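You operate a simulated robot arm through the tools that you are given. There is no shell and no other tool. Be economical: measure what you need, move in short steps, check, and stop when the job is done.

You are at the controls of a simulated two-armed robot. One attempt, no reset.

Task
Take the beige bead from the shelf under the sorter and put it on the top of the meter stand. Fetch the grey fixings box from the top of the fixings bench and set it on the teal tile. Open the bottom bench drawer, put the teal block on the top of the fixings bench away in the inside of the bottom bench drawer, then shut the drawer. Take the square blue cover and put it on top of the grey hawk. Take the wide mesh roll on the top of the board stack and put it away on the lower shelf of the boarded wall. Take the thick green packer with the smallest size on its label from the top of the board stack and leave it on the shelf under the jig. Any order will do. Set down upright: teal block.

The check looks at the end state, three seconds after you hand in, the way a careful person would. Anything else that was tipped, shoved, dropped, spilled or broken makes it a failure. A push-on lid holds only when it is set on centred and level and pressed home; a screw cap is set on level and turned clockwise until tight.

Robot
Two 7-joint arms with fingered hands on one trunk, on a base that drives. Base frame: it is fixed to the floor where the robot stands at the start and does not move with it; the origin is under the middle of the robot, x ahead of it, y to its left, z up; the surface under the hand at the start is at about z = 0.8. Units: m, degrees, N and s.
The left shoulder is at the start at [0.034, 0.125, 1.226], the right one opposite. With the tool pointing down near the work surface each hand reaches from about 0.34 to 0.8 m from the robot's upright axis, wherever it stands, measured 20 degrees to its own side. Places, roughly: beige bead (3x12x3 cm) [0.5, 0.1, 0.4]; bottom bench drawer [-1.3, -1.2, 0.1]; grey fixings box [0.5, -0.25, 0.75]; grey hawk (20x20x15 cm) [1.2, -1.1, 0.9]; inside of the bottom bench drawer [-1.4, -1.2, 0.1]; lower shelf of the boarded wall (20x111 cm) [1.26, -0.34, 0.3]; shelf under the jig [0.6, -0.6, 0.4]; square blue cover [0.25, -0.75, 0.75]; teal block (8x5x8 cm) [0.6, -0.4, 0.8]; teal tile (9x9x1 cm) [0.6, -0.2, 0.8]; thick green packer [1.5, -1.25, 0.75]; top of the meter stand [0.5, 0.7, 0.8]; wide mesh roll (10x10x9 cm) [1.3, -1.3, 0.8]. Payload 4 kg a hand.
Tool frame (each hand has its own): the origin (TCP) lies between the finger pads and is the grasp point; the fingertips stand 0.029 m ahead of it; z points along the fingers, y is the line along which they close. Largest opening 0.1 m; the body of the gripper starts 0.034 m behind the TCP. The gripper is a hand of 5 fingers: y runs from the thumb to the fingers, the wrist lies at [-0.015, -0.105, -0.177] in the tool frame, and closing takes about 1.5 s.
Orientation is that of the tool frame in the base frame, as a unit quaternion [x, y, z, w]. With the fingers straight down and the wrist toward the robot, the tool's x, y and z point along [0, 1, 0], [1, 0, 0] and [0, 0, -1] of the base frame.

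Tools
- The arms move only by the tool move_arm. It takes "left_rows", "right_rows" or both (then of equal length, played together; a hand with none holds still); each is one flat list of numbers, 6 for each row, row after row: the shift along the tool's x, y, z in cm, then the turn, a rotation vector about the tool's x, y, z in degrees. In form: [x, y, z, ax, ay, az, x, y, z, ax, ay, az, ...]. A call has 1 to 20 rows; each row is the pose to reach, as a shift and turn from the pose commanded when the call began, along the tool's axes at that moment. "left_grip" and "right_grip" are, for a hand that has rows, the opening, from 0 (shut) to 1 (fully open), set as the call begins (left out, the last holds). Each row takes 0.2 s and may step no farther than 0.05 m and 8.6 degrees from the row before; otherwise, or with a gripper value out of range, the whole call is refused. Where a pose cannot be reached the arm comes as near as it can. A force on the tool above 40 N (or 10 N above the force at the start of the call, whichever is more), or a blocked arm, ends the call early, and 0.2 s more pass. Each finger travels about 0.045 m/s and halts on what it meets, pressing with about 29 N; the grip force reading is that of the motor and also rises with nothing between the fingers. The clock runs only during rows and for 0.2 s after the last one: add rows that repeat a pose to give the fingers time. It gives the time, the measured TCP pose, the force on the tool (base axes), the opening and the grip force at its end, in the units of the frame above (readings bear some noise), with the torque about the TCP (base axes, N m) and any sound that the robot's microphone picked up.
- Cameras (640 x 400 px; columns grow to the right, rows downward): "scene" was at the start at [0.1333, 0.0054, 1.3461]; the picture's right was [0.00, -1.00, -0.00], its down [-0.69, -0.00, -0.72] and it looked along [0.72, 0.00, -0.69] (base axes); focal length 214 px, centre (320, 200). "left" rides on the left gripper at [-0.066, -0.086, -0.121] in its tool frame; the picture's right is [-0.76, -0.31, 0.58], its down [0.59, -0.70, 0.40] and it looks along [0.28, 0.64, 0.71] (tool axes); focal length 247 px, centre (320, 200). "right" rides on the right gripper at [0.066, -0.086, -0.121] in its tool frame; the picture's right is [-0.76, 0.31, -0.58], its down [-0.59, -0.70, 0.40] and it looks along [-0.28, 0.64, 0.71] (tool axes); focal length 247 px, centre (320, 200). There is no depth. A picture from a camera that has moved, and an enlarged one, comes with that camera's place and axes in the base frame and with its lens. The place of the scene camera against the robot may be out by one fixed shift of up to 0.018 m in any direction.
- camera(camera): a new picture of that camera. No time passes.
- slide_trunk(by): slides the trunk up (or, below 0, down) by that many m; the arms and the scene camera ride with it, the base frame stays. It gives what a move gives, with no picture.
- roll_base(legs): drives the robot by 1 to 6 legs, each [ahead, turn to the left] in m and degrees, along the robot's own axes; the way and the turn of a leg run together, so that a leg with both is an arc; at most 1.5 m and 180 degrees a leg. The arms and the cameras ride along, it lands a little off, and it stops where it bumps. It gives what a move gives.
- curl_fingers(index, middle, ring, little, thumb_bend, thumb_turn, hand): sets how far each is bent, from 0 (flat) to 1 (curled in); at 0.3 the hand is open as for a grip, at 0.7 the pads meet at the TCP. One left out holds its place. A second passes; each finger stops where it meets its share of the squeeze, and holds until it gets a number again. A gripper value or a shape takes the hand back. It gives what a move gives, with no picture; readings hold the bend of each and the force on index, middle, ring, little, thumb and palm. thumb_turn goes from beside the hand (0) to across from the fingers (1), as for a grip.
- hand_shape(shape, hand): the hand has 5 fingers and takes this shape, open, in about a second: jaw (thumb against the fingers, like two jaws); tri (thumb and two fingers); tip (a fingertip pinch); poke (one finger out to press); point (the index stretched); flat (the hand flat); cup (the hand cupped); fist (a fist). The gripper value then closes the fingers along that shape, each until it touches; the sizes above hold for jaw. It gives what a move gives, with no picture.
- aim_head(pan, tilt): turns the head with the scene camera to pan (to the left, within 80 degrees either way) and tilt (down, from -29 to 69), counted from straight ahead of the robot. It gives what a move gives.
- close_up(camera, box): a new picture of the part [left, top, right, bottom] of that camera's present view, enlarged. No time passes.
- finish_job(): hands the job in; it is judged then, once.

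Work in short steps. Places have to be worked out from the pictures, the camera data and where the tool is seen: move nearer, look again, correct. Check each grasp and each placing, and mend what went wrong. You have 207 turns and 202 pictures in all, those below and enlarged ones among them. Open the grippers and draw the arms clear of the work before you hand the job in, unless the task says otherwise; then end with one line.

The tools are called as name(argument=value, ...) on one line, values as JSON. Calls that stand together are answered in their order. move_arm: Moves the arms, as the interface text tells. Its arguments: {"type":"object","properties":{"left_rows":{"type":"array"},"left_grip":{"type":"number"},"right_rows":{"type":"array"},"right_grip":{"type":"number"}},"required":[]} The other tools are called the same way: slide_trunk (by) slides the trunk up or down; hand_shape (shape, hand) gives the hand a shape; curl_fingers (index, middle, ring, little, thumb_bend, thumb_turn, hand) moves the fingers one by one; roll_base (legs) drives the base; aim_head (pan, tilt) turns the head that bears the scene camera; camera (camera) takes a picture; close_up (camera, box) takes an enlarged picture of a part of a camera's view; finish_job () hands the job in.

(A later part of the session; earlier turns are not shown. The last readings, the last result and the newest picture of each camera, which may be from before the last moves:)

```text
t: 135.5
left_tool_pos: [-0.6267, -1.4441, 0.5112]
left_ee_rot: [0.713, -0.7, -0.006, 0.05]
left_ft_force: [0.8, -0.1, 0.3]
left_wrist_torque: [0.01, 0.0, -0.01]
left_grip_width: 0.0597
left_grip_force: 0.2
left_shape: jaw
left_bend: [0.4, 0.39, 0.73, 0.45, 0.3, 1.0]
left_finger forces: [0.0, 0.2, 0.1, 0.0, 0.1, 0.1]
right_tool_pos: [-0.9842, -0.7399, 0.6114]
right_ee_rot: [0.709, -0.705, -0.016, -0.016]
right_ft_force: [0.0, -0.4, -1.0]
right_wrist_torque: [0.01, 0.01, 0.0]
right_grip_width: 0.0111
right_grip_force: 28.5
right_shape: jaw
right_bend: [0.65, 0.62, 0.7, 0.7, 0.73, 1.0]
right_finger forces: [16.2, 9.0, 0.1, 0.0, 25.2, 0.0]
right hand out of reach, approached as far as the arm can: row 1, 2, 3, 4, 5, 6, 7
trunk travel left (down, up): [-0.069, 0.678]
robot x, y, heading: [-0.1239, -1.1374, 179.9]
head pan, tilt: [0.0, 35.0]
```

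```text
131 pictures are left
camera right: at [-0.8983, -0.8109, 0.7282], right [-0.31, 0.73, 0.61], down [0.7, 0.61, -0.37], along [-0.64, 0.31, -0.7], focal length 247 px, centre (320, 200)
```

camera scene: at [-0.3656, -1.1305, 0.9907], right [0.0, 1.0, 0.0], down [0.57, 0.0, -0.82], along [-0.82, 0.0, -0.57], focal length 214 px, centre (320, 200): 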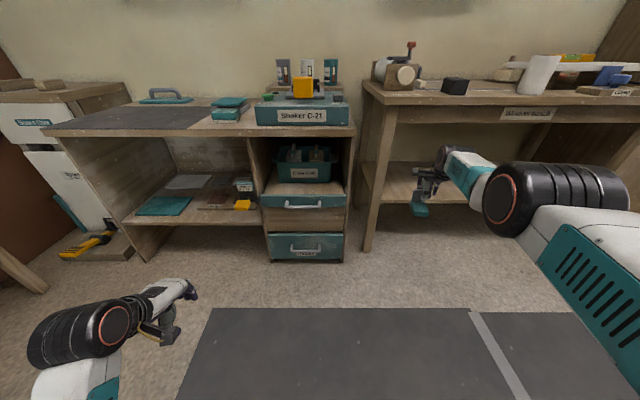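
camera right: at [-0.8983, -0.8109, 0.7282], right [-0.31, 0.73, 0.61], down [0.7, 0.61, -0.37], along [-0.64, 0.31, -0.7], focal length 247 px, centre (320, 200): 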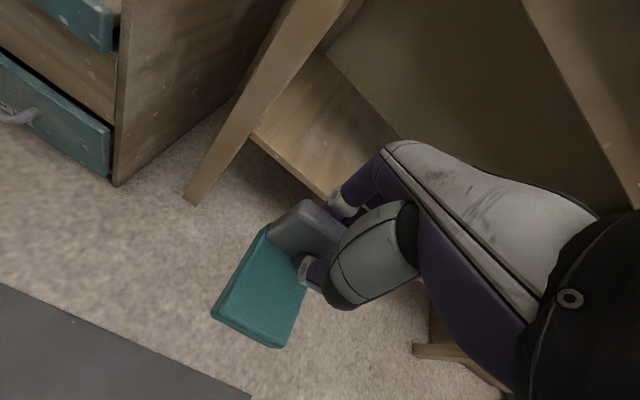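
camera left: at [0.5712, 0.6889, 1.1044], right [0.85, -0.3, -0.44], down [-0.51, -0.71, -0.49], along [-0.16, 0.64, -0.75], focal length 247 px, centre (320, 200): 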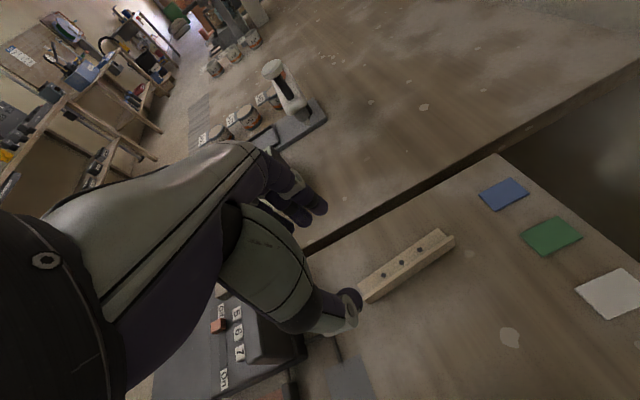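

Raise the trunk 0.15 m (removing its lean) and try again.

slide_trunk(by=0.15)

move_arm(right_rows=[0, -4, 0, 0, 0, 0, 0, -8, 0, 0, 0, 0, 0, -12, 0, 0, 0, 0, 0, -16, 0, 0, 0, 0, 0, -20, 0, 0, 0, 0, 0, -24, 0, 0, 0, 0, 0, -28, 0, 0, 0, 0])

camera(camera="scene")

```text
t: 137.3
left_tool_pos: [-0.6285, -1.4439, 0.6622]
left_ee_rot: [0.713, -0.699, -0.008, 0.05]
left_ft_force: [0.0, 0.3, -0.2]
left_wrist_torque: [0.02, -0.02, 0.0]
left_grip_width: 0.0599
left_grip_force: 0.0
left_shape: jaw
left_bend: [0.4, 0.39, 0.73, 0.45, 0.3, 1.0]
left_finger forces: [0.0, 0.1, 0.0, 0.0, 0.1, 0.1]
right_tool_pos: [-0.9661, -0.7403, 0.9047]
right_ee_rot: [0.704, -0.704, -0.083, 0.05]
right_ft_force: [-0.8, 0.6, -0.7]
right_wrist_torque: [0.01, 0.02, 0.01]
right_grip_width: 0.0116
right_grip_force: 28.7
right_shape: jaw
right_bend: [0.65, 0.62, 0.7, 0.7, 0.73, 1.0]
right_finger forces: [16.1, 9.1, 0.0, 0.1, 25.3, 0.0]
trunk travel left (down, up): [-0.219, 0.528]
robot x, y, heading: [-0.1248, -1.1358, 180.0]
head pan, tilt: [0.0, 35.0]
```

```text
t: 138.9
left_tool_pos: [-0.6264, -1.4459, 0.6631]
left_ee_rot: [0.714, -0.698, -0.007, 0.05]
left_ft_force: [-0.1, 1.1, -0.2]
left_wrist_torque: [0.0, 0.0, 0.02]
left_grip_width: 0.0599
left_grip_force: 0.1
left_shape: jaw
left_bend: [0.4, 0.39, 0.73, 0.45, 0.3, 1.0]
left_finger forces: [0.0, 0.0, 0.0, 0.1, 0.0, 0.0]
right_tool_pos: [-0.919, -0.6281, 0.8692]
right_ee_rot: [0.705, -0.702, -0.082, 0.05]
right_ft_force: [0.1, -0.3, -1.0]
right_wrist_torque: [0.07, 0.03, 0.01]
right_grip_width: 0.0111
right_grip_force: 28.6
right_shape: jaw
right_bend: [0.65, 0.62, 0.7, 0.7, 0.73, 1.0]
right_finger forces: [16.2, 9.0, 0.0, 0.1, 25.3, 0.1]
right hand out of reach, approached as far as the arm can: row 1, 2, 3, 4, 5, 6, 7
trunk travel left (down, up): [-0.219, 0.528]
robot x, y, heading: [-0.1237, -1.1364, -179.9]
head pan, tilt: [0.0, 35.0]
```

```text
130 pictures are left
camera scene: at [-0.3014, -1.1317, 1.1489], right [0.0, 1.0, 0.0], down [0.57, 0.0, -0.82], along [-0.82, 0.0, -0.57], focal length 214 px, centre (320, 200)
```

scene: 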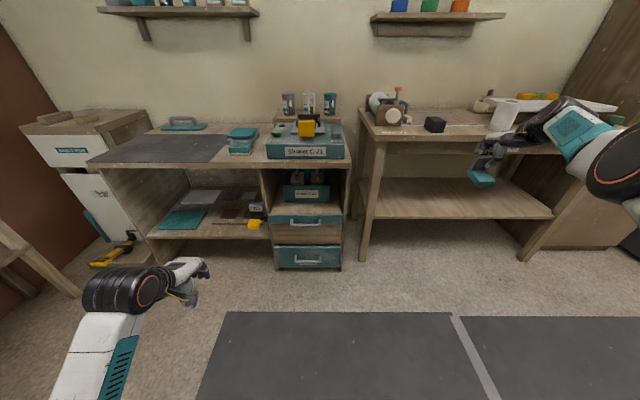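

I realise the commanded right pose had drifted unreachably far behind; I command it back to a reachable spot (fwd 0.45, right 0.40) and level.

move_arm(right_rows=[-0.53, 3.78, 1.18, 1.08, 0.15, 0, -1.06, 7.56, 2.36, 2.16, 0.3, 0, -1.58, 11.3, 3.55, 3.24, 0.45, 0, -2.1, 15.1, 4.73, 4.3, 0.6, 0, -2.6, 18.9, 5.9, 5.4, 0.75, 0, -3.2, 22.7, 7.1, 6.5, 0.9, 0, -3.7, 26.5, 8.3, 7.5, 1.05, 0, -4.2, 30.2, 9.5, 8.6, 1.2, 0, -4.75, 34, 10.6, 9.7, 1.35, 0, -5.3, 37.8, 11.8, 10.8, 1.5, 0, -5.8, 41.6, 13, 11.9, 1.65, 0, -6.3, 45.3, 14.2, 12.9, 1.8, 0, -6.9, 49.1, 15.4, 14, 1.95, 0, -7.4, 52.9, 16.6, 15.1, 2.1, 0, -7.9, 56.7, 17.7, 16.2, 2.25, 0, -8.5, 60.4, 18.9, 17.2, 2.4, 0, -9, 64.2, 20.1, 18.3, 2.55, 0, -9.5, 68, 21.3, 19.4, 2.7, 0])

camera(camera="scene")

```text
t: 139.4
left_tool_pos: [-0.6276, -1.4426, 0.6639]
left_ee_rot: [0.713, -0.699, -0.007, 0.05]
left_ft_force: [-1.3, 0.2, -0.8]
left_wrist_torque: [0.03, -0.02, 0.03]
left_grip_width: 0.0598
left_grip_force: 0.0
left_shape: jaw
left_bend: [0.4, 0.39, 0.73, 0.45, 0.3, 1.0]
left_finger forces: [0.0, 0.1, 0.1, 0.1, 0.0, 0.1]
right_tool_pos: [-0.9228, -0.6356, 0.8664]
right_ee_rot: [-0.704, 0.704, 0.077, -0.045]
right_ft_force: [0.0, -0.5, -0.7]
right_wrist_torque: [0.01, 0.02, 0.0]
right_grip_width: 0.0112
right_grip_force: 29.0
right_shape: jaw
right_bend: [0.65, 0.62, 0.7, 0.7, 0.73, 1.0]
right_finger forces: [16.3, 9.1, 0.1, 0.1, 25.3, 0.1]
right hand out of reach, approached as far as the arm can: row 1, 2
trunk travel left (down, up): [-0.219, 0.528]
robot x, y, heading: [-0.1234, -1.1371, 180.0]
head pan, tilt: [0.0, 35.0]
stopped in row 2 (right hand): the arm was blocked; the commanded pose is now the measured one
```

```text
129 pictures are left
camera scene: at [-0.3021, -1.1305, 1.1488], right [0.0, 1.0, 0.0], down [0.57, 0.0, -0.82], along [-0.82, 0.0, -0.57], focal length 214 px, centre (320, 200)
```

scene: 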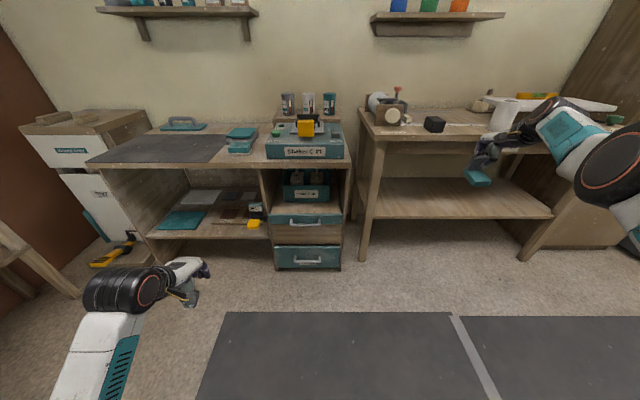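

Command now equals measured. Retract from here 30 cm back and level.

move_arm(right_rows=[0, -3, -0.5, 1.5, 0.4, 0, 0, -6, -1, 3, 0.8, 0, 0, -9, -1, 4.5, 1.2, 0, 0, -12, -1, 6, 1.6, 0, 0, -15, -1, 7.5, 2, 0, 0, -18, -1, 9, 2.4, 0, 0, -21, -1, 9.9, 2.6, 0, 0, -24, -1, 9.9, 2.6, 0, 0, -27, -1, 9.9, 2.6, 0])

camera(camera="scene")

```text
t: 141.4
left_tool_pos: [-0.6266, -1.4447, 0.6636]
left_ee_rot: [0.713, -0.699, -0.008, 0.05]
left_ft_force: [0.2, -0.8, -0.4]
left_wrist_torque: [0.01, 0.02, -0.01]
left_grip_width: 0.0598
left_grip_force: 0.1
left_shape: jaw
left_bend: [0.4, 0.39, 0.73, 0.45, 0.3, 1.0]
left_finger forces: [0.1, 0.0, 0.1, 0.0, 0.0, 0.0]
right_tool_pos: [-0.7966, -0.5102, 0.8464]
right_ee_rot: [0.708, -0.706, 0.002, -0.001]
right_ft_force: [-0.3, -0.2, -1.0]
right_wrist_torque: [0.01, 0.0, 0.01]
right_grip_width: 0.0112
right_grip_force: 29.2
right_shape: jaw
right_bend: [0.65, 0.62, 0.7, 0.7, 0.73, 1.0]
right_finger forces: [16.3, 9.0, 0.1, 0.0, 25.1, 0.0]
right hand out of reach, approached as far as the arm can: row 1, 2, 3, 4, 5, 6, 7, 8, 9
trunk travel left (down, up): [-0.219, 0.528]
robot x, y, heading: [-0.1295, -1.1365, 180.0]
head pan, tilt: [0.0, 35.0]
```

```text
128 pictures are left
camera scene: at [-0.3014, -1.1307, 1.149], right [0.0, 1.0, 0.0], down [0.57, 0.0, -0.82], along [-0.82, 0.0, -0.57], focal length 214 px, centre (320, 200)
```

scene: 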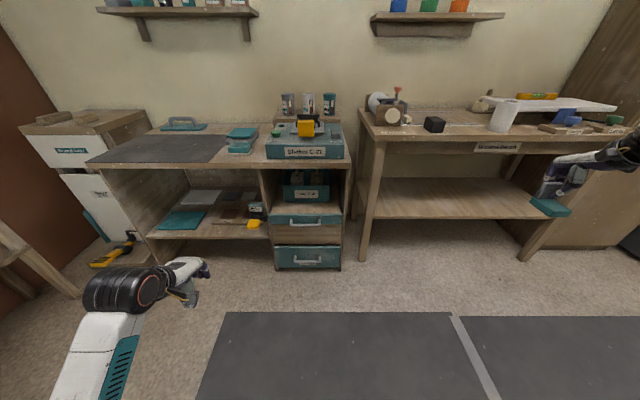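

Hold for a moment to see whether the arm still converges.

move_arm(right_rows=[0, 0, -2, 0, 0, 0, 0, 0, -4, 0, 0, 0, 0, 0, -6, 0, 0, 0, 0, 0, -8, 0, 0, 0, 0, 0, -8, 0, 0, 0])

aim_head(pan=-45, tilt=35)

camera(camera="scene")

```text
t: 142.6
left_tool_pos: [-0.6287, -1.4436, 0.6636]
left_ee_rot: [0.713, -0.699, -0.008, 0.051]
left_ft_force: [0.3, -0.2, -0.7]
left_wrist_torque: [-0.01, 0.02, 0.02]
left_grip_width: 0.06
left_grip_force: 0.1
left_shape: jaw
left_bend: [0.4, 0.39, 0.73, 0.45, 0.3, 1.0]
left_finger forces: [0.1, 0.1, 0.0, 0.0, 0.1, 0.0]
right_tool_pos: [-0.7989, -0.5168, 0.9152]
right_ee_rot: [-0.706, 0.708, 0.0, 0.0]
right_ft_force: [-0.2, -0.6, -0.8]
right_wrist_torque: [-0.02, 0.02, 0.02]
right_grip_width: 0.0111
right_grip_force: 28.8
right_shape: jaw
right_bend: [0.65, 0.62, 0.7, 0.7, 0.73, 1.0]
right_finger forces: [16.2, 9.0, 0.0, 0.0, 25.1, 0.0]
trunk travel left (down, up): [-0.219, 0.528]
robot x, y, heading: [-0.1252, -1.1353, 180.1]
head pan, tilt: [0.0, 35.0]
```

```text
t: 143.8
left_tool_pos: [-0.6278, -1.4433, 0.6637]
left_ee_rot: [0.713, -0.699, -0.008, 0.051]
left_ft_force: [0.2, -0.3, -0.6]
left_wrist_torque: [0.02, 0.01, -0.02]
left_grip_width: 0.0599
left_grip_force: 0.1
left_shape: jaw
left_bend: [0.4, 0.39, 0.73, 0.45, 0.3, 1.0]
left_finger forces: [0.1, 0.1, 0.1, 0.1, 0.1, 0.0]
right_tool_pos: [-0.7995, -0.5159, 0.9149]
right_ee_rot: [-0.707, 0.707, 0.0, 0.001]
right_ft_force: [0.8, 0.2, -1.0]
right_wrist_torque: [0.04, 0.02, 0.01]
right_grip_width: 0.011
right_grip_force: 29.2
right_shape: jaw
right_bend: [0.65, 0.62, 0.7, 0.7, 0.73, 1.0]
right_finger forces: [16.2, 9.1, 0.1, 0.0, 25.2, 0.0]
trunk travel left (down, up): [-0.219, 0.528]
robot x, y, heading: [-0.1255, -1.1388, 180.2]
head pan, tilt: [-45.0, 35.0]
```

```text
127 pictures are left
camera scene: at [-0.2757, -1.0685, 1.1489], right [0.71, 0.71, 0.0], down [0.41, -0.41, -0.82], along [-0.58, 0.58, -0.57], focal length 214 px, centre (320, 200)
```

scene: 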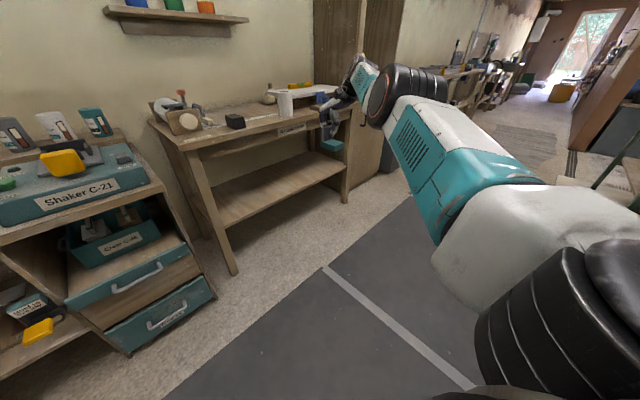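

Try moving radially inward and down in small steps.

move_arm(right_rows=[1, -1.3, 1, 0, 0, 0, 2, -2.6, 2, 0, 0, 0, 3, -3.9, 3, 0, 0, 0, 4, -5.2, 4, 0, 0, 0, 5, -6.5, 5, 0, 0, 0, 6, -7.8, 6, 0, 0, 0])

```text
t: 145.2
left_tool_pos: [-0.6272, -1.4434, 0.663]
left_ee_rot: [0.713, -0.7, -0.007, 0.05]
left_ft_force: [0.5, -0.2, -1.0]
left_wrist_torque: [-0.04, 0.03, -0.02]
left_grip_width: 0.0597
left_grip_force: 0.0
left_shape: jaw
left_bend: [0.4, 0.39, 0.73, 0.45, 0.3, 1.0]
left_finger forces: [0.0, 0.0, 0.0, 0.0, 0.0, 0.0]
right_tool_pos: [-0.7918, -0.5047, 0.8545]
right_ee_rot: [0.707, -0.707, -0.001, 0.0]
right_ft_force: [-0.2, 0.5, -0.2]
right_wrist_torque: [0.0, 0.01, 0.03]
right_grip_width: 0.011
right_grip_force: 28.5
right_shape: jaw
right_bend: [0.65, 0.62, 0.7, 0.7, 0.73, 1.0]
right_finger forces: [16.2, 9.1, 0.0, 0.0, 25.0, 0.0]
right hand out of reach, approached as far as the arm can: row 1, 2, 3, 4, 5, 6
trunk travel left (down, up): [-0.219, 0.528]
robot x, y, heading: [-0.1226, -1.1381, 180.1]
head pan, tilt: [-45.0, 35.0]
```

Rotate the hand 40° clockwise (aligning with the forearm), then pull inward.

move_arm(right_rows=[0, 0, 0, 0, 0, 7, 0, 0, 0, 0, 0, 14, 0, 0, 0, 0, 0, 21, 0, 0, 0, 0, 0, 28, 0, 0, 0, 0, 0, 35, 0, 0, 0, 0, 0, 40, 1, -2, 0, 0, 0, 40, 2, -4, 0, 0, 0, 40, 3, -6, 0, 0, 0, 40, 4, -8, 0, 0, 0, 40, 5, -10, 0, 0, 0, 40, 6, -12, 0, 0, 0, 40, 7, -14, 0, 0, 0, 40])

camera(camera="scene")

```text
t: 147.9
left_tool_pos: [-0.6287, -1.4423, 0.6629]
left_ee_rot: [0.713, -0.699, -0.009, 0.051]
left_ft_force: [1.1, 0.0, -0.2]
left_wrist_torque: [0.0, 0.0, 0.01]
left_grip_width: 0.0599
left_grip_force: 0.1
left_shape: jaw
left_bend: [0.4, 0.39, 0.73, 0.45, 0.3, 1.0]
left_finger forces: [0.1, 0.0, 0.0, 0.0, 0.0, 0.1]
right_tool_pos: [-0.7995, -0.4608, 0.8597]
right_ee_rot: [-0.422, 0.906, 0.0, -0.001]
right_ft_force: [-0.4, -1.2, -0.8]
right_wrist_torque: [0.01, 0.0, -0.02]
right_grip_width: 0.0113
right_grip_force: 29.6
right_shape: jaw
right_bend: [0.65, 0.62, 0.7, 0.7, 0.73, 1.0]
right_finger forces: [16.2, 9.0, 0.0, 0.1, 25.3, 0.1]
right hand out of reach, approached as far as the arm can: row 1, 2, 3, 4, 5, 6, 7, 8, 9, 10, 11, 12, 13
trunk travel left (down, up): [-0.219, 0.528]
robot x, y, heading: [-0.1276, -1.1361, 180.0]
head pan, tilt: [-45.0, 35.0]
```

```text
126 pictures are left
camera scene: at [-0.2757, -1.0684, 1.1489], right [0.71, 0.71, 0.0], down [0.41, -0.41, -0.82], along [-0.58, 0.58, -0.57], focal length 214 px, centre (320, 200)
```

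scene: 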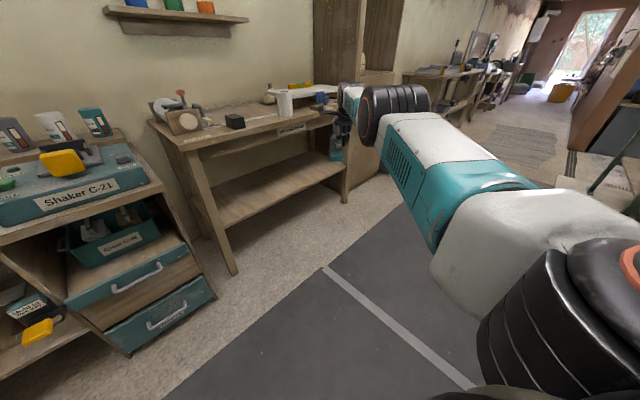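

Try returning via the earlier good configuration: handshake yaw, then inward-left to (fwd 0.47, right 0.41).

move_arm(right_rows=[0, 0, 0, 0, 0, 7, 0, 0, 0, 0, 0, 14, 0, 0, 0, 0, 0, 21, 0, 0, 0, 0, 0, 28, 0, 0, 0, 0, 0, 35, 0, 0, 0, 0, 0, 42, 0, 0, 0, 0, 0, 50, 0.9, -4, 0, 0, 0, 50, 1.8, -8, 0, 0, 0, 50, 2.7, -12, 0, 0, 0, 50, 3.6, -16, 0, 0, 0, 50, 4.5, -20, 0, 0, 0, 50, 5.4, -24, 0, 0, 0, 50, 6.3, -28, 0, 0, 0, 50, 7.1, -32, 0, 0, 0, 50])

camera(camera="scene")

```text
t: 151.2
left_tool_pos: [-0.6282, -1.4465, 0.6614]
left_ee_rot: [0.713, -0.699, -0.009, 0.049]
left_ft_force: [-0.2, -0.1, -0.6]
left_wrist_torque: [0.03, 0.05, -0.02]
left_grip_width: 0.0598
left_grip_force: 0.0
left_shape: jaw
left_bend: [0.4, 0.39, 0.73, 0.45, 0.3, 1.0]
left_finger forces: [0.0, 0.0, 0.1, 0.1, 0.0, 0.0]
right_tool_pos: [-0.8473, -0.6393, 0.8902]
right_ee_rot: [0.001, 1.0, 0.003, 0.002]
right_ft_force: [0.4, -2.1, 0.4]
right_wrist_torque: [0.03, 0.02, -0.01]
right_grip_width: 0.0112
right_grip_force: 28.8
right_shape: jaw
right_bend: [0.65, 0.62, 0.7, 0.7, 0.73, 1.0]
right_finger forces: [16.4, 8.9, 0.0, 0.0, 25.4, 0.0]
right hand out of reach, approached as far as the arm can: row 4, 5, 6, 7, 8, 9, 10, 11, 12, 13, 14, 15
trunk travel left (down, up): [-0.219, 0.528]
robot x, y, heading: [-0.1226, -1.1375, 179.9]
head pan, tilt: [-45.0, 35.0]
```

```text
125 pictures are left
camera scene: at [-0.2762, -1.0723, 1.1491], right [0.71, 0.71, 0.0], down [0.41, -0.4, -0.82], along [-0.58, 0.58, -0.57], focal length 214 px, centre (320, 200)
```

scene: 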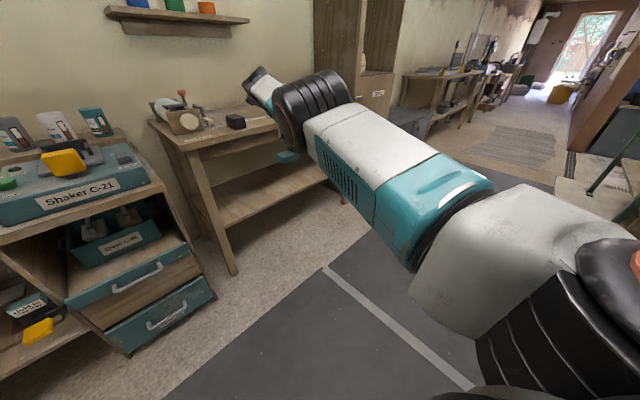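

Wrist flexion seems the limit; tilt fingers 40° forward and then retract.

move_arm(right_rows=[0, 0, 0, 0, 8, 0, 0, 0, 0, 0, 16, 0, 0, 0, 0, 0, 24, 0, 0, 0, 0, 0, 32, 0, 0, 0, 0, 0, 40, 0, -3, 0, 0, 0, 40, 0, -6, 0, 0, 0, 40, 0, -9, 0, 0, 0, 40, 0, -12, 0, 0, 0, 40, 0, -15, 0, 0, 0, 40, 0, -18, 0, 0, 0, 40, 0, -21, 0, 0, 0, 40, 0, -24, 0, 0, 0, 40, 0])

camera(camera="scene")

```text
t: 153.9
left_tool_pos: [-0.6278, -1.4438, 0.6629]
left_ee_rot: [0.714, -0.699, -0.009, 0.051]
left_ft_force: [0.5, 0.4, -0.2]
left_wrist_torque: [-0.01, -0.02, 0.02]
left_grip_width: 0.0598
left_grip_force: 0.0
left_shape: jaw
left_bend: [0.4, 0.39, 0.73, 0.45, 0.3, 1.0]
left_finger forces: [0.1, 0.0, 0.0, 0.1, 0.0, 0.0]
right_tool_pos: [-0.888, -0.4831, 0.9166]
right_ee_rot: [0.0, 0.94, 0.0, -0.342]
right_ft_force: [0.8, 0.4, -0.7]
right_wrist_torque: [0.01, 0.0, 0.02]
right_grip_width: 0.0114
right_grip_force: 29.1
right_shape: jaw
right_bend: [0.65, 0.62, 0.7, 0.7, 0.73, 1.0]
right_finger forces: [16.0, 9.4, 0.1, 0.0, 25.2, 0.0]
right hand out of reach, approached as far as the arm can: row 1, 2, 3, 4, 5, 6, 7, 8, 9, 10, 11, 12, 13
trunk travel left (down, up): [-0.219, 0.528]
robot x, y, heading: [-0.1228, -1.133, 179.8]
head pan, tilt: [-45.0, 35.0]
```

```text
124 pictures are left
camera scene: at [-0.2754, -1.0679, 1.1489], right [0.71, 0.71, 0.0], down [0.41, -0.41, -0.82], along [-0.58, 0.58, -0.57], focal length 214 px, centre (320, 200)
```

scene: 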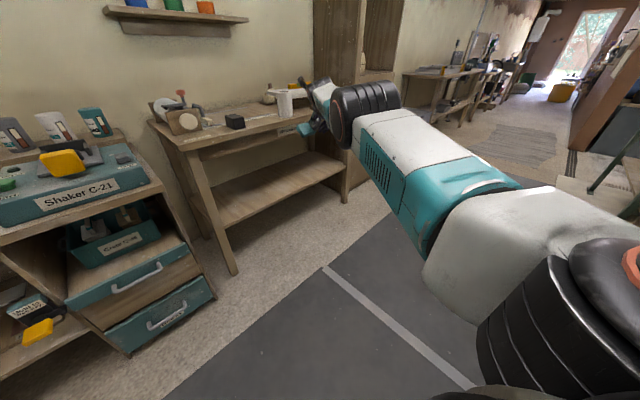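

Elbow is at its straight singularity. Force it to bend by asking for a strong backward tilt (fingers toward the robot).

move_arm(right_rows=[0, 0, 0, 0, -8, 0, 0, 0, 0, 0, -16, 0, 0, 0, 0, 0, -24, 0, 0, 0, 0, 0, -32, 0, 0, 0, 0, 0, -40, 0, 0, 0, 0, 0, -48, 0, 0, 0, 0, 0, -56, 0, 0, 0, 0, 0, -64, 0, 0, 0, 0, 0, -72, 0, 0, 0, 0, 0, -80, 0, -3, 0, -2, 0, -80, 0, -6, 0, -4, 0, -80, 0, -9, 0, -6, 0, -80, 0, -12, 0, -8, 0, -80, 0, -15, 0, -10, 0, -80, 0])

camera(camera="scene")

```text
t: 157.2
left_tool_pos: [-0.6272, -1.4433, 0.6636]
left_ee_rot: [0.713, -0.699, -0.007, 0.05]
left_ft_force: [-0.4, -0.3, -0.8]
left_wrist_torque: [0.05, 0.04, 0.0]
left_grip_width: 0.0599
left_grip_force: 0.1
left_shape: jaw
left_bend: [0.4, 0.39, 0.73, 0.45, 0.3, 1.0]
left_finger forces: [0.0, 0.0, 0.0, 0.0, 0.0, 0.0]
right_tool_pos: [-0.6846, -0.5236, 0.8905]
right_ee_rot: [0.0, 0.94, 0.0, 0.342]
right_ft_force: [0.9, -0.4, 0.6]
right_wrist_torque: [-0.01, 0.01, 0.03]
right_grip_width: 0.0114
right_grip_force: 28.9
right_shape: jaw
right_bend: [0.65, 0.62, 0.7, 0.7, 0.73, 1.0]
right_finger forces: [16.4, 8.4, 0.0, 0.0, 24.9, 0.0]
right hand out of reach, approached as far as the arm can: row 1, 2, 3, 4, 5, 6, 7, 8, 9, 10, 11, 12, 13, 14, 15
trunk travel left (down, up): [-0.219, 0.528]
robot x, y, heading: [-0.1274, -1.1395, 179.9]
head pan, tilt: [-45.0, 35.0]
```

```text
123 pictures are left
camera scene: at [-0.2756, -1.0693, 1.1489], right [0.71, 0.71, 0.0], down [0.41, -0.41, -0.82], along [-0.58, 0.58, -0.57], focal length 214 px, centre (320, 200)
```

scene: 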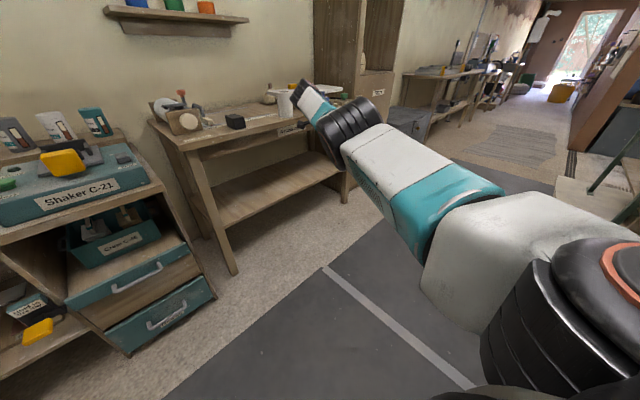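

Try tangential arc left+down (which may start elbow flexion), then pull back.

move_arm(right_rows=[1.7, -3.4, 0.5, 0, 0, 0, 3.3, -6.9, 1, 0, 0, 0, 5, -10.3, 1.5, 0, 0, 0, 6.6, -13.8, 2, 0, 0, 0, 8.3, -17.2, 2.5, 0, 0, 0, 9.9, -20.7, 3, 0, 0, 0, 11.6, -24, 3.5, 0, 0, 0, 13.2, -27.6, 4, 0, 0, 0, 14.9, -31, 4.5, 0, 0, 0, 12.4, -31, 6.6, 0, 0, 0, 9.8, -31, 8.8, 0, 0, 0, 7.3, -31, 10.9, 0, 0, 0, 4.7, -31, 13.1, 0, 0, 0, 2.1, -31, 15.2, 0, 0, 0, -0.4, -31, 17.4, 0, 0, 0])

camera(camera="scene")

```text
t: 160.3
left_tool_pos: [-0.6271, -1.4445, 0.6628]
left_ee_rot: [0.713, -0.699, -0.008, 0.05]
left_ft_force: [0.4, -0.4, -0.4]
left_wrist_torque: [0.0, 0.0, -0.03]
left_grip_width: 0.0598
left_grip_force: 0.0
left_shape: jaw
left_bend: [0.4, 0.39, 0.73, 0.45, 0.3, 1.0]
left_finger forces: [0.1, 0.0, 0.0, 0.0, 0.0, 0.0]
right_tool_pos: [-0.7496, -0.8279, 0.7439]
right_ee_rot: [0.001, 0.94, 0.0, 0.342]
right_ft_force: [-0.1, 0.2, -0.6]
right_wrist_torque: [0.0, 0.01, 0.02]
right_grip_width: 0.0112
right_grip_force: 28.9
right_shape: jaw
right_bend: [0.65, 0.62, 0.7, 0.7, 0.73, 1.0]
right_finger forces: [16.6, 8.4, 0.1, 0.1, 25.0, 0.1]
right hand out of reach, approached as far as the arm can: row 8, 9, 10, 11, 12, 13, 14, 15
trunk travel left (down, up): [-0.219, 0.528]
robot x, y, heading: [-0.1235, -1.1388, 180.1]
head pan, tilt: [-45.0, 35.0]
```

```text
122 pictures are left
camera scene: at [-0.2759, -1.0687, 1.1489], right [0.71, 0.71, 0.0], down [0.41, -0.41, -0.82], along [-0.58, 0.58, -0.57], focal length 214 px, centre (320, 200)
```

scene: 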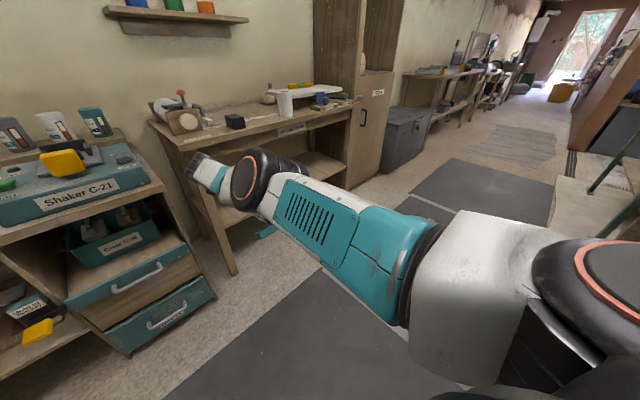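

Push the tilt far beyond the wrist range (another 70° back) so the elbow has to flex.

move_arm(right_rows=[0, 0, 0, 0, -8, 0, 0, 0, 0, 0, -16, 0, 0, 0, 0, 0, -24, 0, 0, 0, 0, 0, -32, 0, 0, 0, 0, 0, -40, 0, 0, 0, 0, 0, -48, 0, 0, 0, 0, 0, -56, 0, 0, 0, 0, 0, -64, 0, 0, 0, 0, 0, -70, 0])

camera(camera="scene")

```text
t: 162.3
left_tool_pos: [-0.6289, -1.4435, 0.6623]
left_ee_rot: [0.713, -0.699, -0.009, 0.05]
left_ft_force: [0.9, -0.3, 0.3]
left_wrist_torque: [0.01, -0.01, 0.02]
left_grip_width: 0.0598
left_grip_force: 0.1
left_shape: jaw
left_bend: [0.4, 0.39, 0.73, 0.45, 0.3, 1.0]
left_finger forces: [0.0, 0.0, 0.0, 0.0, 0.0, 0.0]
right_tool_pos: [-0.5725, -0.8267, 0.7465]
right_ee_rot: [-0.005, 0.589, 0.002, 0.808]
right_ft_force: [0.4, 0.3, -0.9]
right_wrist_torque: [0.02, 0.05, -0.02]
right_grip_width: 0.0113
right_grip_force: 28.8
right_shape: jaw
right_bend: [0.65, 0.62, 0.7, 0.7, 0.73, 1.0]
right_finger forces: [17.1, 8.1, 0.0, 0.0, 25.3, 0.0]
right hand out of reach, approached as far as the arm can: row 1, 2, 3, 4, 5, 6, 7, 8, 9
trunk travel left (down, up): [-0.219, 0.528]
robot x, y, heading: [-0.125, -1.1394, 180.0]
head pan, tilt: [-45.0, 35.0]
```

```text
121 pictures are left
camera scene: at [-0.2764, -1.0682, 1.149], right [0.71, 0.71, 0.0], down [0.41, -0.41, -0.82], along [-0.58, 0.58, -0.57], focal length 214 px, centre (320, 200)
```

scene: 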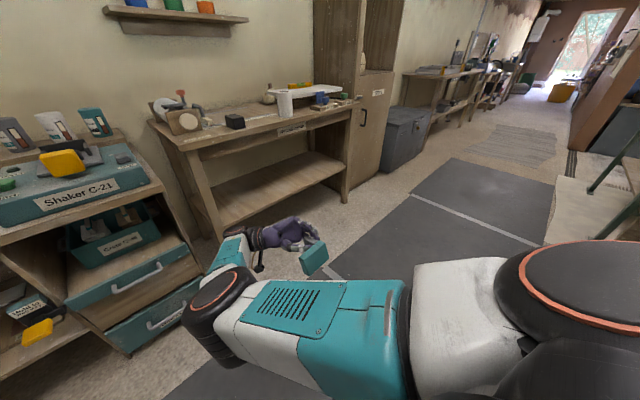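

Arm rolled; try pulling back 20 cm now.

move_arm(right_rows=[1.2, 0, 3.8, 0, 0, 0, 2.4, 0, 7.6, 0, 0, 0, 3.7, 0, 11.4, 0, 0, 0, 4.9, 0, 15.2, 0, 0, 0, 6.1, 0, 19, 0, 0, 0])

camera(camera="scene")

```text
t: 163.6
left_tool_pos: [-0.6288, -1.4447, 0.6632]
left_ee_rot: [0.713, -0.699, -0.007, 0.05]
left_ft_force: [0.0, -0.3, -0.3]
left_wrist_torque: [-0.01, -0.03, -0.01]
left_grip_width: 0.0598
left_grip_force: 0.0
left_shape: jaw
left_bend: [0.4, 0.39, 0.73, 0.45, 0.3, 1.0]
left_finger forces: [0.0, 0.1, 0.1, 0.0, 0.1, 0.0]
right_tool_pos: [-0.4253, -0.8111, 0.8055]
right_ee_rot: [0.022, 0.659, 0.002, 0.752]
right_ft_force: [0.5, -0.4, -0.5]
right_wrist_torque: [0.0, 0.01, -0.05]
right_grip_width: 0.0113
right_grip_force: 28.1
right_shape: jaw
right_bend: [0.65, 0.63, 0.7, 0.7, 0.73, 1.0]
right_finger forces: [16.7, 7.9, 0.0, 0.0, 24.7, 0.1]
trunk travel left (down, up): [-0.219, 0.528]
robot x, y, heading: [-0.1243, -1.1385, 180.1]
head pan, tilt: [-45.0, 35.0]
stopped in row 5 (right hand): the arm was blocked; the commanded pose is now the measured one
```

```text
120 pictures are left
camera scene: at [-0.2758, -1.0683, 1.1489], right [0.71, 0.71, 0.0], down [0.41, -0.41, -0.82], along [-0.58, 0.58, -0.57], focal length 214 px, centre (320, 200)
```

scene: 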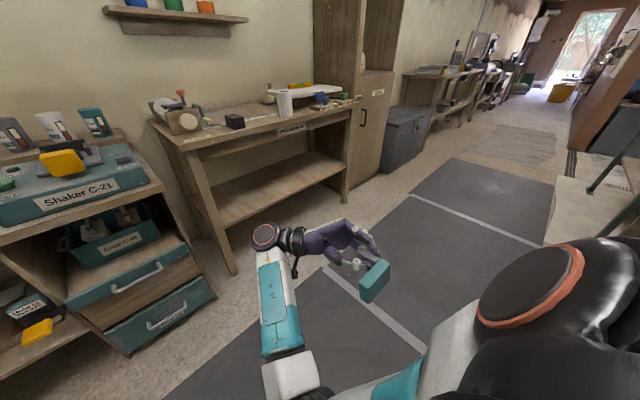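

Elbow is bent now. Swing the hand back to level (fingers down) about the wrist.

move_arm(right_rows=[1.3, 0, -1.6, 0, 8, 0, 2.6, 0, -3.2, 0, 16, 0, 3.9, 0, -4.8, 0, 24, 0, 5.2, 0, -6.4, 0, 32, 0, 6.5, 0, -8, 0, 40, 0, 7.8, 0, -9.6, 0, 48, 0, 9.1, 0, -11.2, 0, 56, 0, 10.4, 0, -12.8, 0, 64, 0, 11.7, 0, -14.4, 0, 72, 0, 13, 0, -16, 0, 80, 0, 14.3, 0, -17.6, 0, 88, 0, 15.6, 0, -19.2, 0, 96, 0])

camera(camera="scene")

```text
t: 166.4
left_tool_pos: [-0.6277, -1.444, 0.6633]
left_ee_rot: [0.713, -0.699, -0.008, 0.051]
left_ft_force: [0.2, 0.0, 0.0]
left_wrist_torque: [-0.01, -0.01, -0.02]
left_grip_width: 0.06
left_grip_force: 0.0
left_shape: jaw
left_bend: [0.4, 0.39, 0.73, 0.45, 0.3, 1.0]
left_finger forces: [0.0, 0.1, 0.0, 0.0, 0.1, 0.1]
right_tool_pos: [-0.6046, -0.7829, 0.6423]
right_ee_rot: [0.024, 0.999, 0.03, -0.004]
right_ft_force: [-0.3, -0.4, -0.8]
right_wrist_torque: [0.0, 0.01, 0.01]
right_grip_width: 0.0111
right_grip_force: 29.1
right_shape: jaw
right_bend: [0.65, 0.62, 0.7, 0.7, 0.73, 1.0]
right_finger forces: [16.0, 8.3, 0.0, 0.0, 24.4, 0.0]
trunk travel left (down, up): [-0.219, 0.528]
robot x, y, heading: [-0.1247, -1.1382, 180.1]
head pan, tilt: [-45.0, 35.0]
stopped in row 12 (right hand): the arm was blocked; the commanded pose is now the measured one
```

```text
119 pictures are left
camera scene: at [-0.2756, -1.0684, 1.1489], right [0.71, 0.71, 0.0], down [0.41, -0.41, -0.82], along [-0.58, 0.58, -0.57], focal length 214 px, centre (320, 200)
```

scene: 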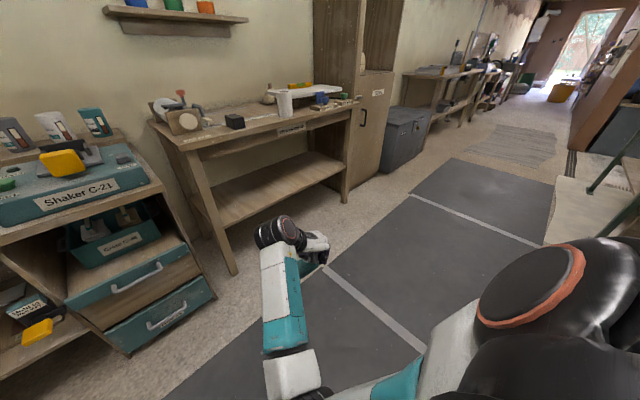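

Right arm recovered: folded and level with the block. Now level the left hand, open it, and lower the trunk 0.2 m.

slide_trunk(by=-0.2)

move_arm(left_rows=[0, 0, 0, 4.6, -3.4, 0, -2, 2, 3, 4.6, -3.4, 0, -4, 4, 6, 4.6, -3.4, 0, -6, 6, 9, 4.6, -3.4, 0, -8, 8, 12, 4.6, -3.4, 0], left_grip=0.8)

aim_head(pan=0, tilt=40)

camera(camera="scene")

```text
t: 168.5
left_tool_pos: [-0.6269, -1.4435, 0.4628]
left_ee_rot: [0.713, -0.699, -0.008, 0.05]
left_ft_force: [0.0, 0.2, -0.5]
left_wrist_torque: [-0.01, 0.01, 0.0]
left_grip_width: 0.0603
left_grip_force: 0.1
left_shape: jaw
left_bend: [0.4, 0.39, 0.73, 0.45, 0.3, 1.0]
left_finger forces: [0.1, 0.0, 0.1, 0.0, 0.1, 0.0]
right_tool_pos: [-0.6051, -0.7829, 0.4426]
right_ee_rot: [0.021, 0.999, 0.031, -0.004]
right_ft_force: [-0.7, -0.3, -0.8]
right_wrist_torque: [0.02, 0.01, 0.02]
right_grip_width: 0.0112
right_grip_force: 28.7
right_shape: jaw
right_bend: [0.65, 0.62, 0.7, 0.7, 0.73, 1.0]
right_finger forces: [16.0, 8.2, 0.0, 0.1, 24.4, 0.1]
trunk travel left (down, up): [-0.019, 0.728]
robot x, y, heading: [-0.1213, -1.1375, 180.0]
head pan, tilt: [-45.0, 35.0]
```

```text
t: 169.7
left_tool_pos: [-0.7198, -1.3717, 0.3459]
left_ee_rot: [0.714, -0.7, -0.001, 0.002]
left_ft_force: [0.0, 0.1, -0.4]
left_wrist_torque: [0.01, 0.02, -0.04]
left_grip_width: 0.0799
left_grip_force: 0.1
left_shape: jaw
left_bend: [0.38, 0.33, 0.25, 0.37, 0.3, 0.99]
left_finger forces: [0.0, 0.0, 0.0, 0.0, 0.0, 0.0]
right_tool_pos: [-0.6049, -0.784, 0.4422]
right_ee_rot: [0.022, 0.999, 0.031, -0.003]
right_ft_force: [0.0, -0.3, -0.7]
right_wrist_torque: [0.01, -0.01, -0.03]
right_grip_width: 0.0112
right_grip_force: 28.8
right_shape: jaw
right_bend: [0.65, 0.62, 0.7, 0.7, 0.73, 1.0]
right_finger forces: [16.1, 8.2, 0.0, 0.0, 24.4, 0.0]
trunk travel left (down, up): [-0.019, 0.728]
robot x, y, heading: [-0.1246, -1.133, 179.9]
head pan, tilt: [-45.0, 35.0]
```

```text
t: 170.8
left_tool_pos: [-0.719, -1.3724, 0.3455]
left_ee_rot: [0.714, -0.7, -0.002, 0.001]
left_ft_force: [-0.1, 0.2, -0.3]
left_wrist_torque: [-0.03, 0.01, -0.05]
left_grip_width: 0.0797
left_grip_force: 0.1
left_shape: jaw
left_bend: [0.38, 0.33, 0.25, 0.37, 0.3, 0.99]
left_finger forces: [0.0, 0.1, 0.0, 0.0, 0.1, 0.0]
right_tool_pos: [-0.6051, -0.7828, 0.4422]
right_ee_rot: [0.021, 0.999, 0.03, -0.004]
right_ft_force: [0.8, 0.6, -0.3]
right_wrist_torque: [-0.01, -0.03, -0.02]
right_grip_width: 0.0112
right_grip_force: 29.0
right_shape: jaw
right_bend: [0.65, 0.62, 0.7, 0.7, 0.73, 1.0]
right_finger forces: [16.1, 8.4, 0.0, 0.0, 24.4, 0.1]
trunk travel left (down, up): [-0.019, 0.728]
robot x, y, heading: [-0.1251, -1.1385, 179.8]
head pan, tilt: [0.0, 40.0]
```

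```text
118 pictures are left
camera scene: at [-0.3865, -1.1308, 0.9295], right [0.0, 1.0, 0.0], down [0.64, 0.0, -0.77], along [-0.77, 0.0, -0.64], focal length 214 px, centre (320, 200)
```

scene: 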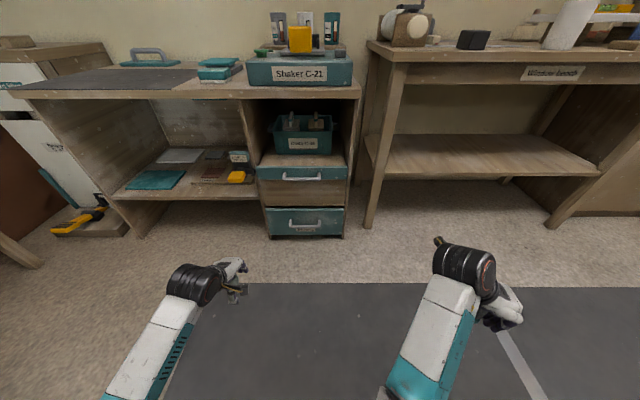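

Move the left hand down to z≈0.17 and in line with the handle (y≈-1.207) while still clear.

move_arm(left_rows=[-3.3, 0, 3.5, 0, 0, 0, -6.6, 0, 7, 0, 0, 0, -9.9, 0, 10.5, 0, 0, 0, -13.2, 0, 14, 0, 0, 0, -16.5, 0, 17, 0, 0, 0])

camera(camera="left")

close_up(camera="scene", box=[240, 150, 400, 310])

```text
t: 172.1
left_tool_pos: [-0.7202, -1.2063, 0.1742]
left_ee_rot: [0.714, -0.701, -0.001, 0.001]
left_ft_force: [0.2, 0.4, 1.0]
left_wrist_torque: [0.01, 0.01, 0.01]
left_grip_width: 0.0799
left_grip_force: 0.0
left_shape: jaw
left_bend: [0.38, 0.33, 0.25, 0.37, 0.3, 0.99]
left_finger forces: [0.0, 0.0, 0.0, 0.1, 0.0, 0.0]
right_tool_pos: [-0.6043, -0.7826, 0.4422]
right_ee_rot: [0.021, 0.999, 0.032, -0.003]
right_ft_force: [0.9, -0.6, -0.6]
right_wrist_torque: [0.0, -0.04, 0.01]
right_grip_width: 0.0109
right_grip_force: 29.1
right_shape: jaw
right_bend: [0.65, 0.62, 0.7, 0.7, 0.73, 1.0]
right_finger forces: [16.1, 8.3, 0.0, 0.0, 24.4, 0.0]
trunk travel left (down, up): [-0.019, 0.728]
robot x, y, heading: [-0.1268, -1.1354, 180.1]
head pan, tilt: [0.0, 40.0]
```

```text
117 pictures are left
camera left: at [-0.6355, -1.1406, 0.2961], right [0.29, 0.76, -0.58], down [0.71, -0.58, -0.4], along [-0.64, -0.29, -0.71], focal length 247 px, centre (320, 200)
```

left: 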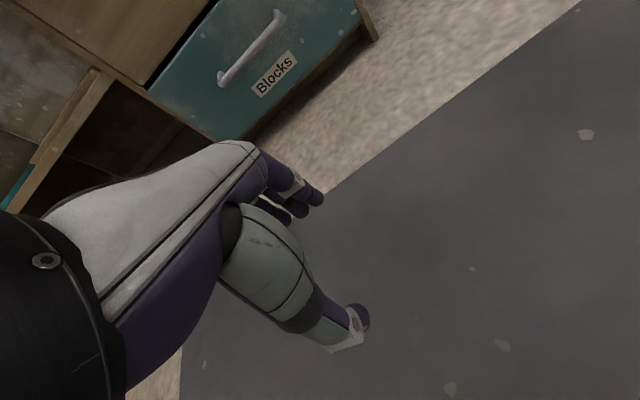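

```text
2.50 times, centred on (320, 230) of scene
camera zoom: at [-0.3864, -1.1309, 0.9296], right [0.0, 1.0, 0.0], down [0.64, 0.0, -0.77], along [-0.77, 0.0, -0.64], focal length 536 px, centre (320, 125)
```

zoom: 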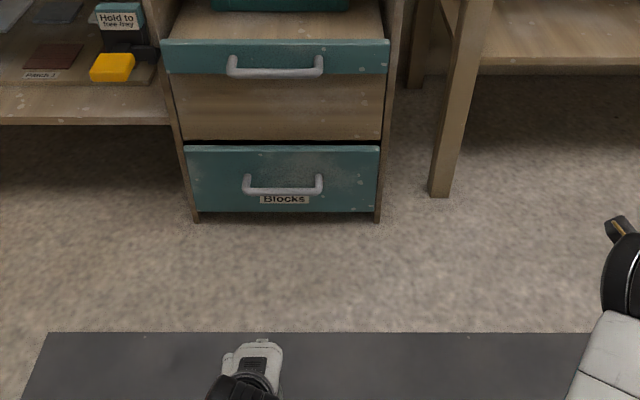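

Handle refined ≈[-1.10,-1.208,0.175]. Drive ahead 0.25 m and look again.

roll_base(legs=[[0.25, 0]])

camera(camera="left")

camera(camera="scene")

```text
t: 173.9
left_tool_pos: [-0.9723, -1.2086, 0.1749]
left_ee_rot: [0.714, -0.7, 0.0, 0.001]
left_ft_force: [0.8, -0.4, 0.6]
left_wrist_torque: [0.0, 0.01, -0.02]
left_grip_width: 0.0801
left_grip_force: 0.0
left_shape: jaw
left_bend: [0.38, 0.33, 0.25, 0.37, 0.3, 0.99]
left_finger forces: [0.0, 0.0, 0.0, 0.0, 0.0, 0.0]
right_tool_pos: [-0.8561, -0.7843, 0.442]
right_ee_rot: [0.021, 0.999, 0.031, -0.003]
right_ft_force: [-1.0, 0.1, -1.0]
right_wrist_torque: [0.02, -0.01, 0.02]
right_grip_width: 0.0112
right_grip_force: 28.6
right_shape: jaw
right_bend: [0.65, 0.62, 0.7, 0.7, 0.73, 1.0]
right_finger forces: [16.0, 8.3, 0.1, 0.0, 24.5, 0.0]
trunk travel left (down, up): [-0.019, 0.728]
robot x, y, heading: [-0.3762, -1.1341, -179.8]
head pan, tilt: [0.0, 40.0]
```

```text
115 pictures are left
camera left: at [-0.8873, -1.1422, 0.2964], right [0.29, 0.76, -0.58], down [0.71, -0.57, -0.4], along [-0.64, -0.3, -0.71], focal length 247 px, centre (320, 200)
```

left: 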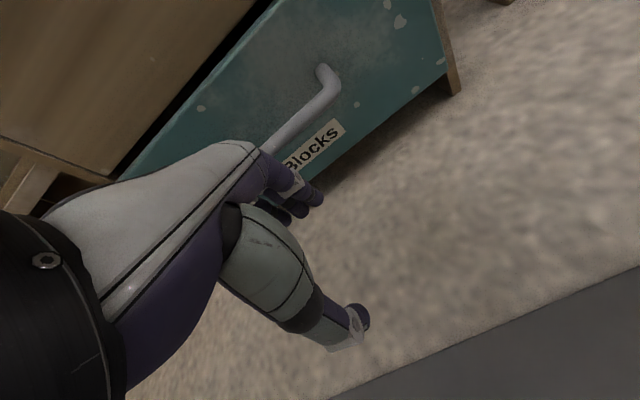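

```text
114 pictures are left
camera scene: at [-0.6383, -1.1315, 0.9296], right [0.0, 1.0, 0.0], down [0.64, 0.0, -0.77], along [-0.77, 0.0, -0.64], focal length 214 px, centre (320, 200)
```

scene: 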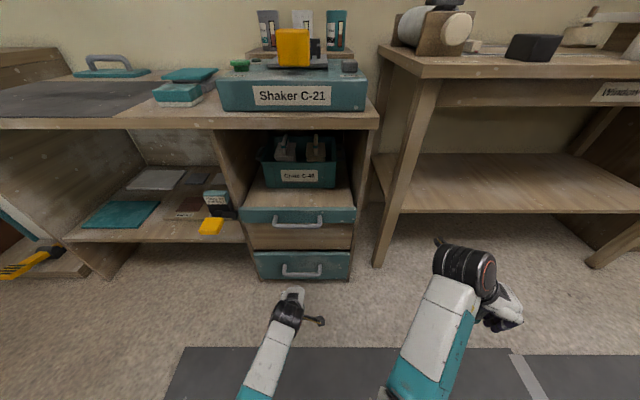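

Bar centre ≈[-1.098,-1.208,0.173], face at x≈-1.135. Tilt the left hand 40° forward, opening 4 cm, move to pre-grasp 6 cm up-back of the bar.

move_arm(left_rows=[0, 0, -1, -8, 0, 0, 0, 1, -2, -16, 0, 0, 0, 2.5, -3, -24, 0, 0, 0, 4, -4, -32, 0, 0, 0, 6, -4.7, -40, 0, 0, 0, 7.7, -4.7, -40, 0, 0], left_grip=0.4)

camera(camera="left")

close_up(camera="scene", box=[230, 190, 370, 310])

```text
t: 175.3
left_tool_pos: [-1.0488, -1.2102, 0.2223]
left_ee_rot: [0.672, -0.657, -0.241, 0.245]
left_ft_force: [1.0, -1.2, -0.9]
left_wrist_torque: [0.0, -0.03, -0.01]
left_grip_width: 0.0405
left_grip_force: 0.1
left_shape: jaw
left_bend: [0.44, 0.47, 0.75, 0.52, 0.41, 1.0]
left_finger forces: [0.0, 0.0, 0.1, 0.0, 0.1, 0.1]
right_tool_pos: [-0.858, -0.7837, 0.4424]
right_ee_rot: [0.021, 0.999, 0.031, -0.003]
right_ft_force: [0.5, 0.2, -1.2]
right_wrist_torque: [0.02, -0.01, -0.02]
right_grip_width: 0.0111
right_grip_force: 29.0
right_shape: jaw
right_bend: [0.65, 0.62, 0.7, 0.7, 0.73, 1.0]
right_finger forces: [16.1, 8.4, 0.1, 0.0, 24.4, 0.0]
trunk travel left (down, up): [-0.019, 0.728]
robot x, y, heading: [-0.376, -1.1363, -179.9]
head pan, tilt: [0.0, 40.0]
```

```text
113 pictures are left
camera left: at [-0.9061, -1.142, 0.2594], right [-0.15, 0.75, -0.64], down [0.29, -0.58, -0.76], along [-0.94, -0.3, -0.13], focal length 247 px, centre (320, 200)
```

left: 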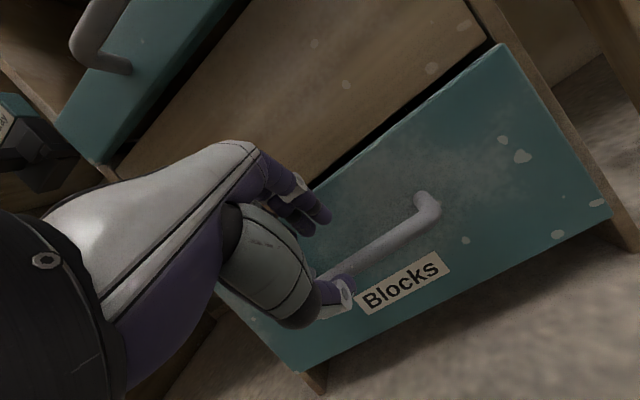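

```text
3.33 times, centred on (300, 250) of scene
camera zoom: at [-0.6383, -1.1314, 0.9295], right [0.0, 1.0, 0.0], down [0.64, 0.0, -0.77], along [-0.77, 0.0, -0.64], focal length 715 px, centre (387, 33)
```

zoom: 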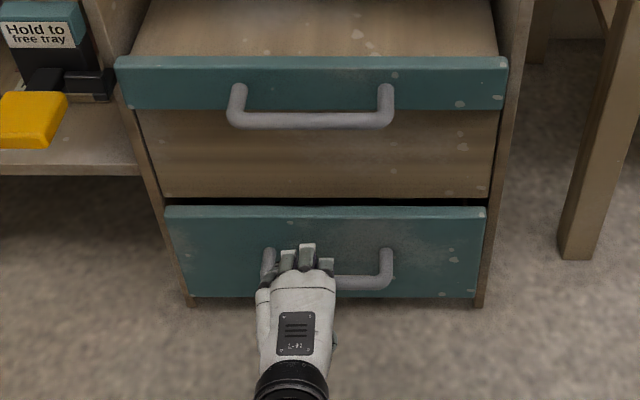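

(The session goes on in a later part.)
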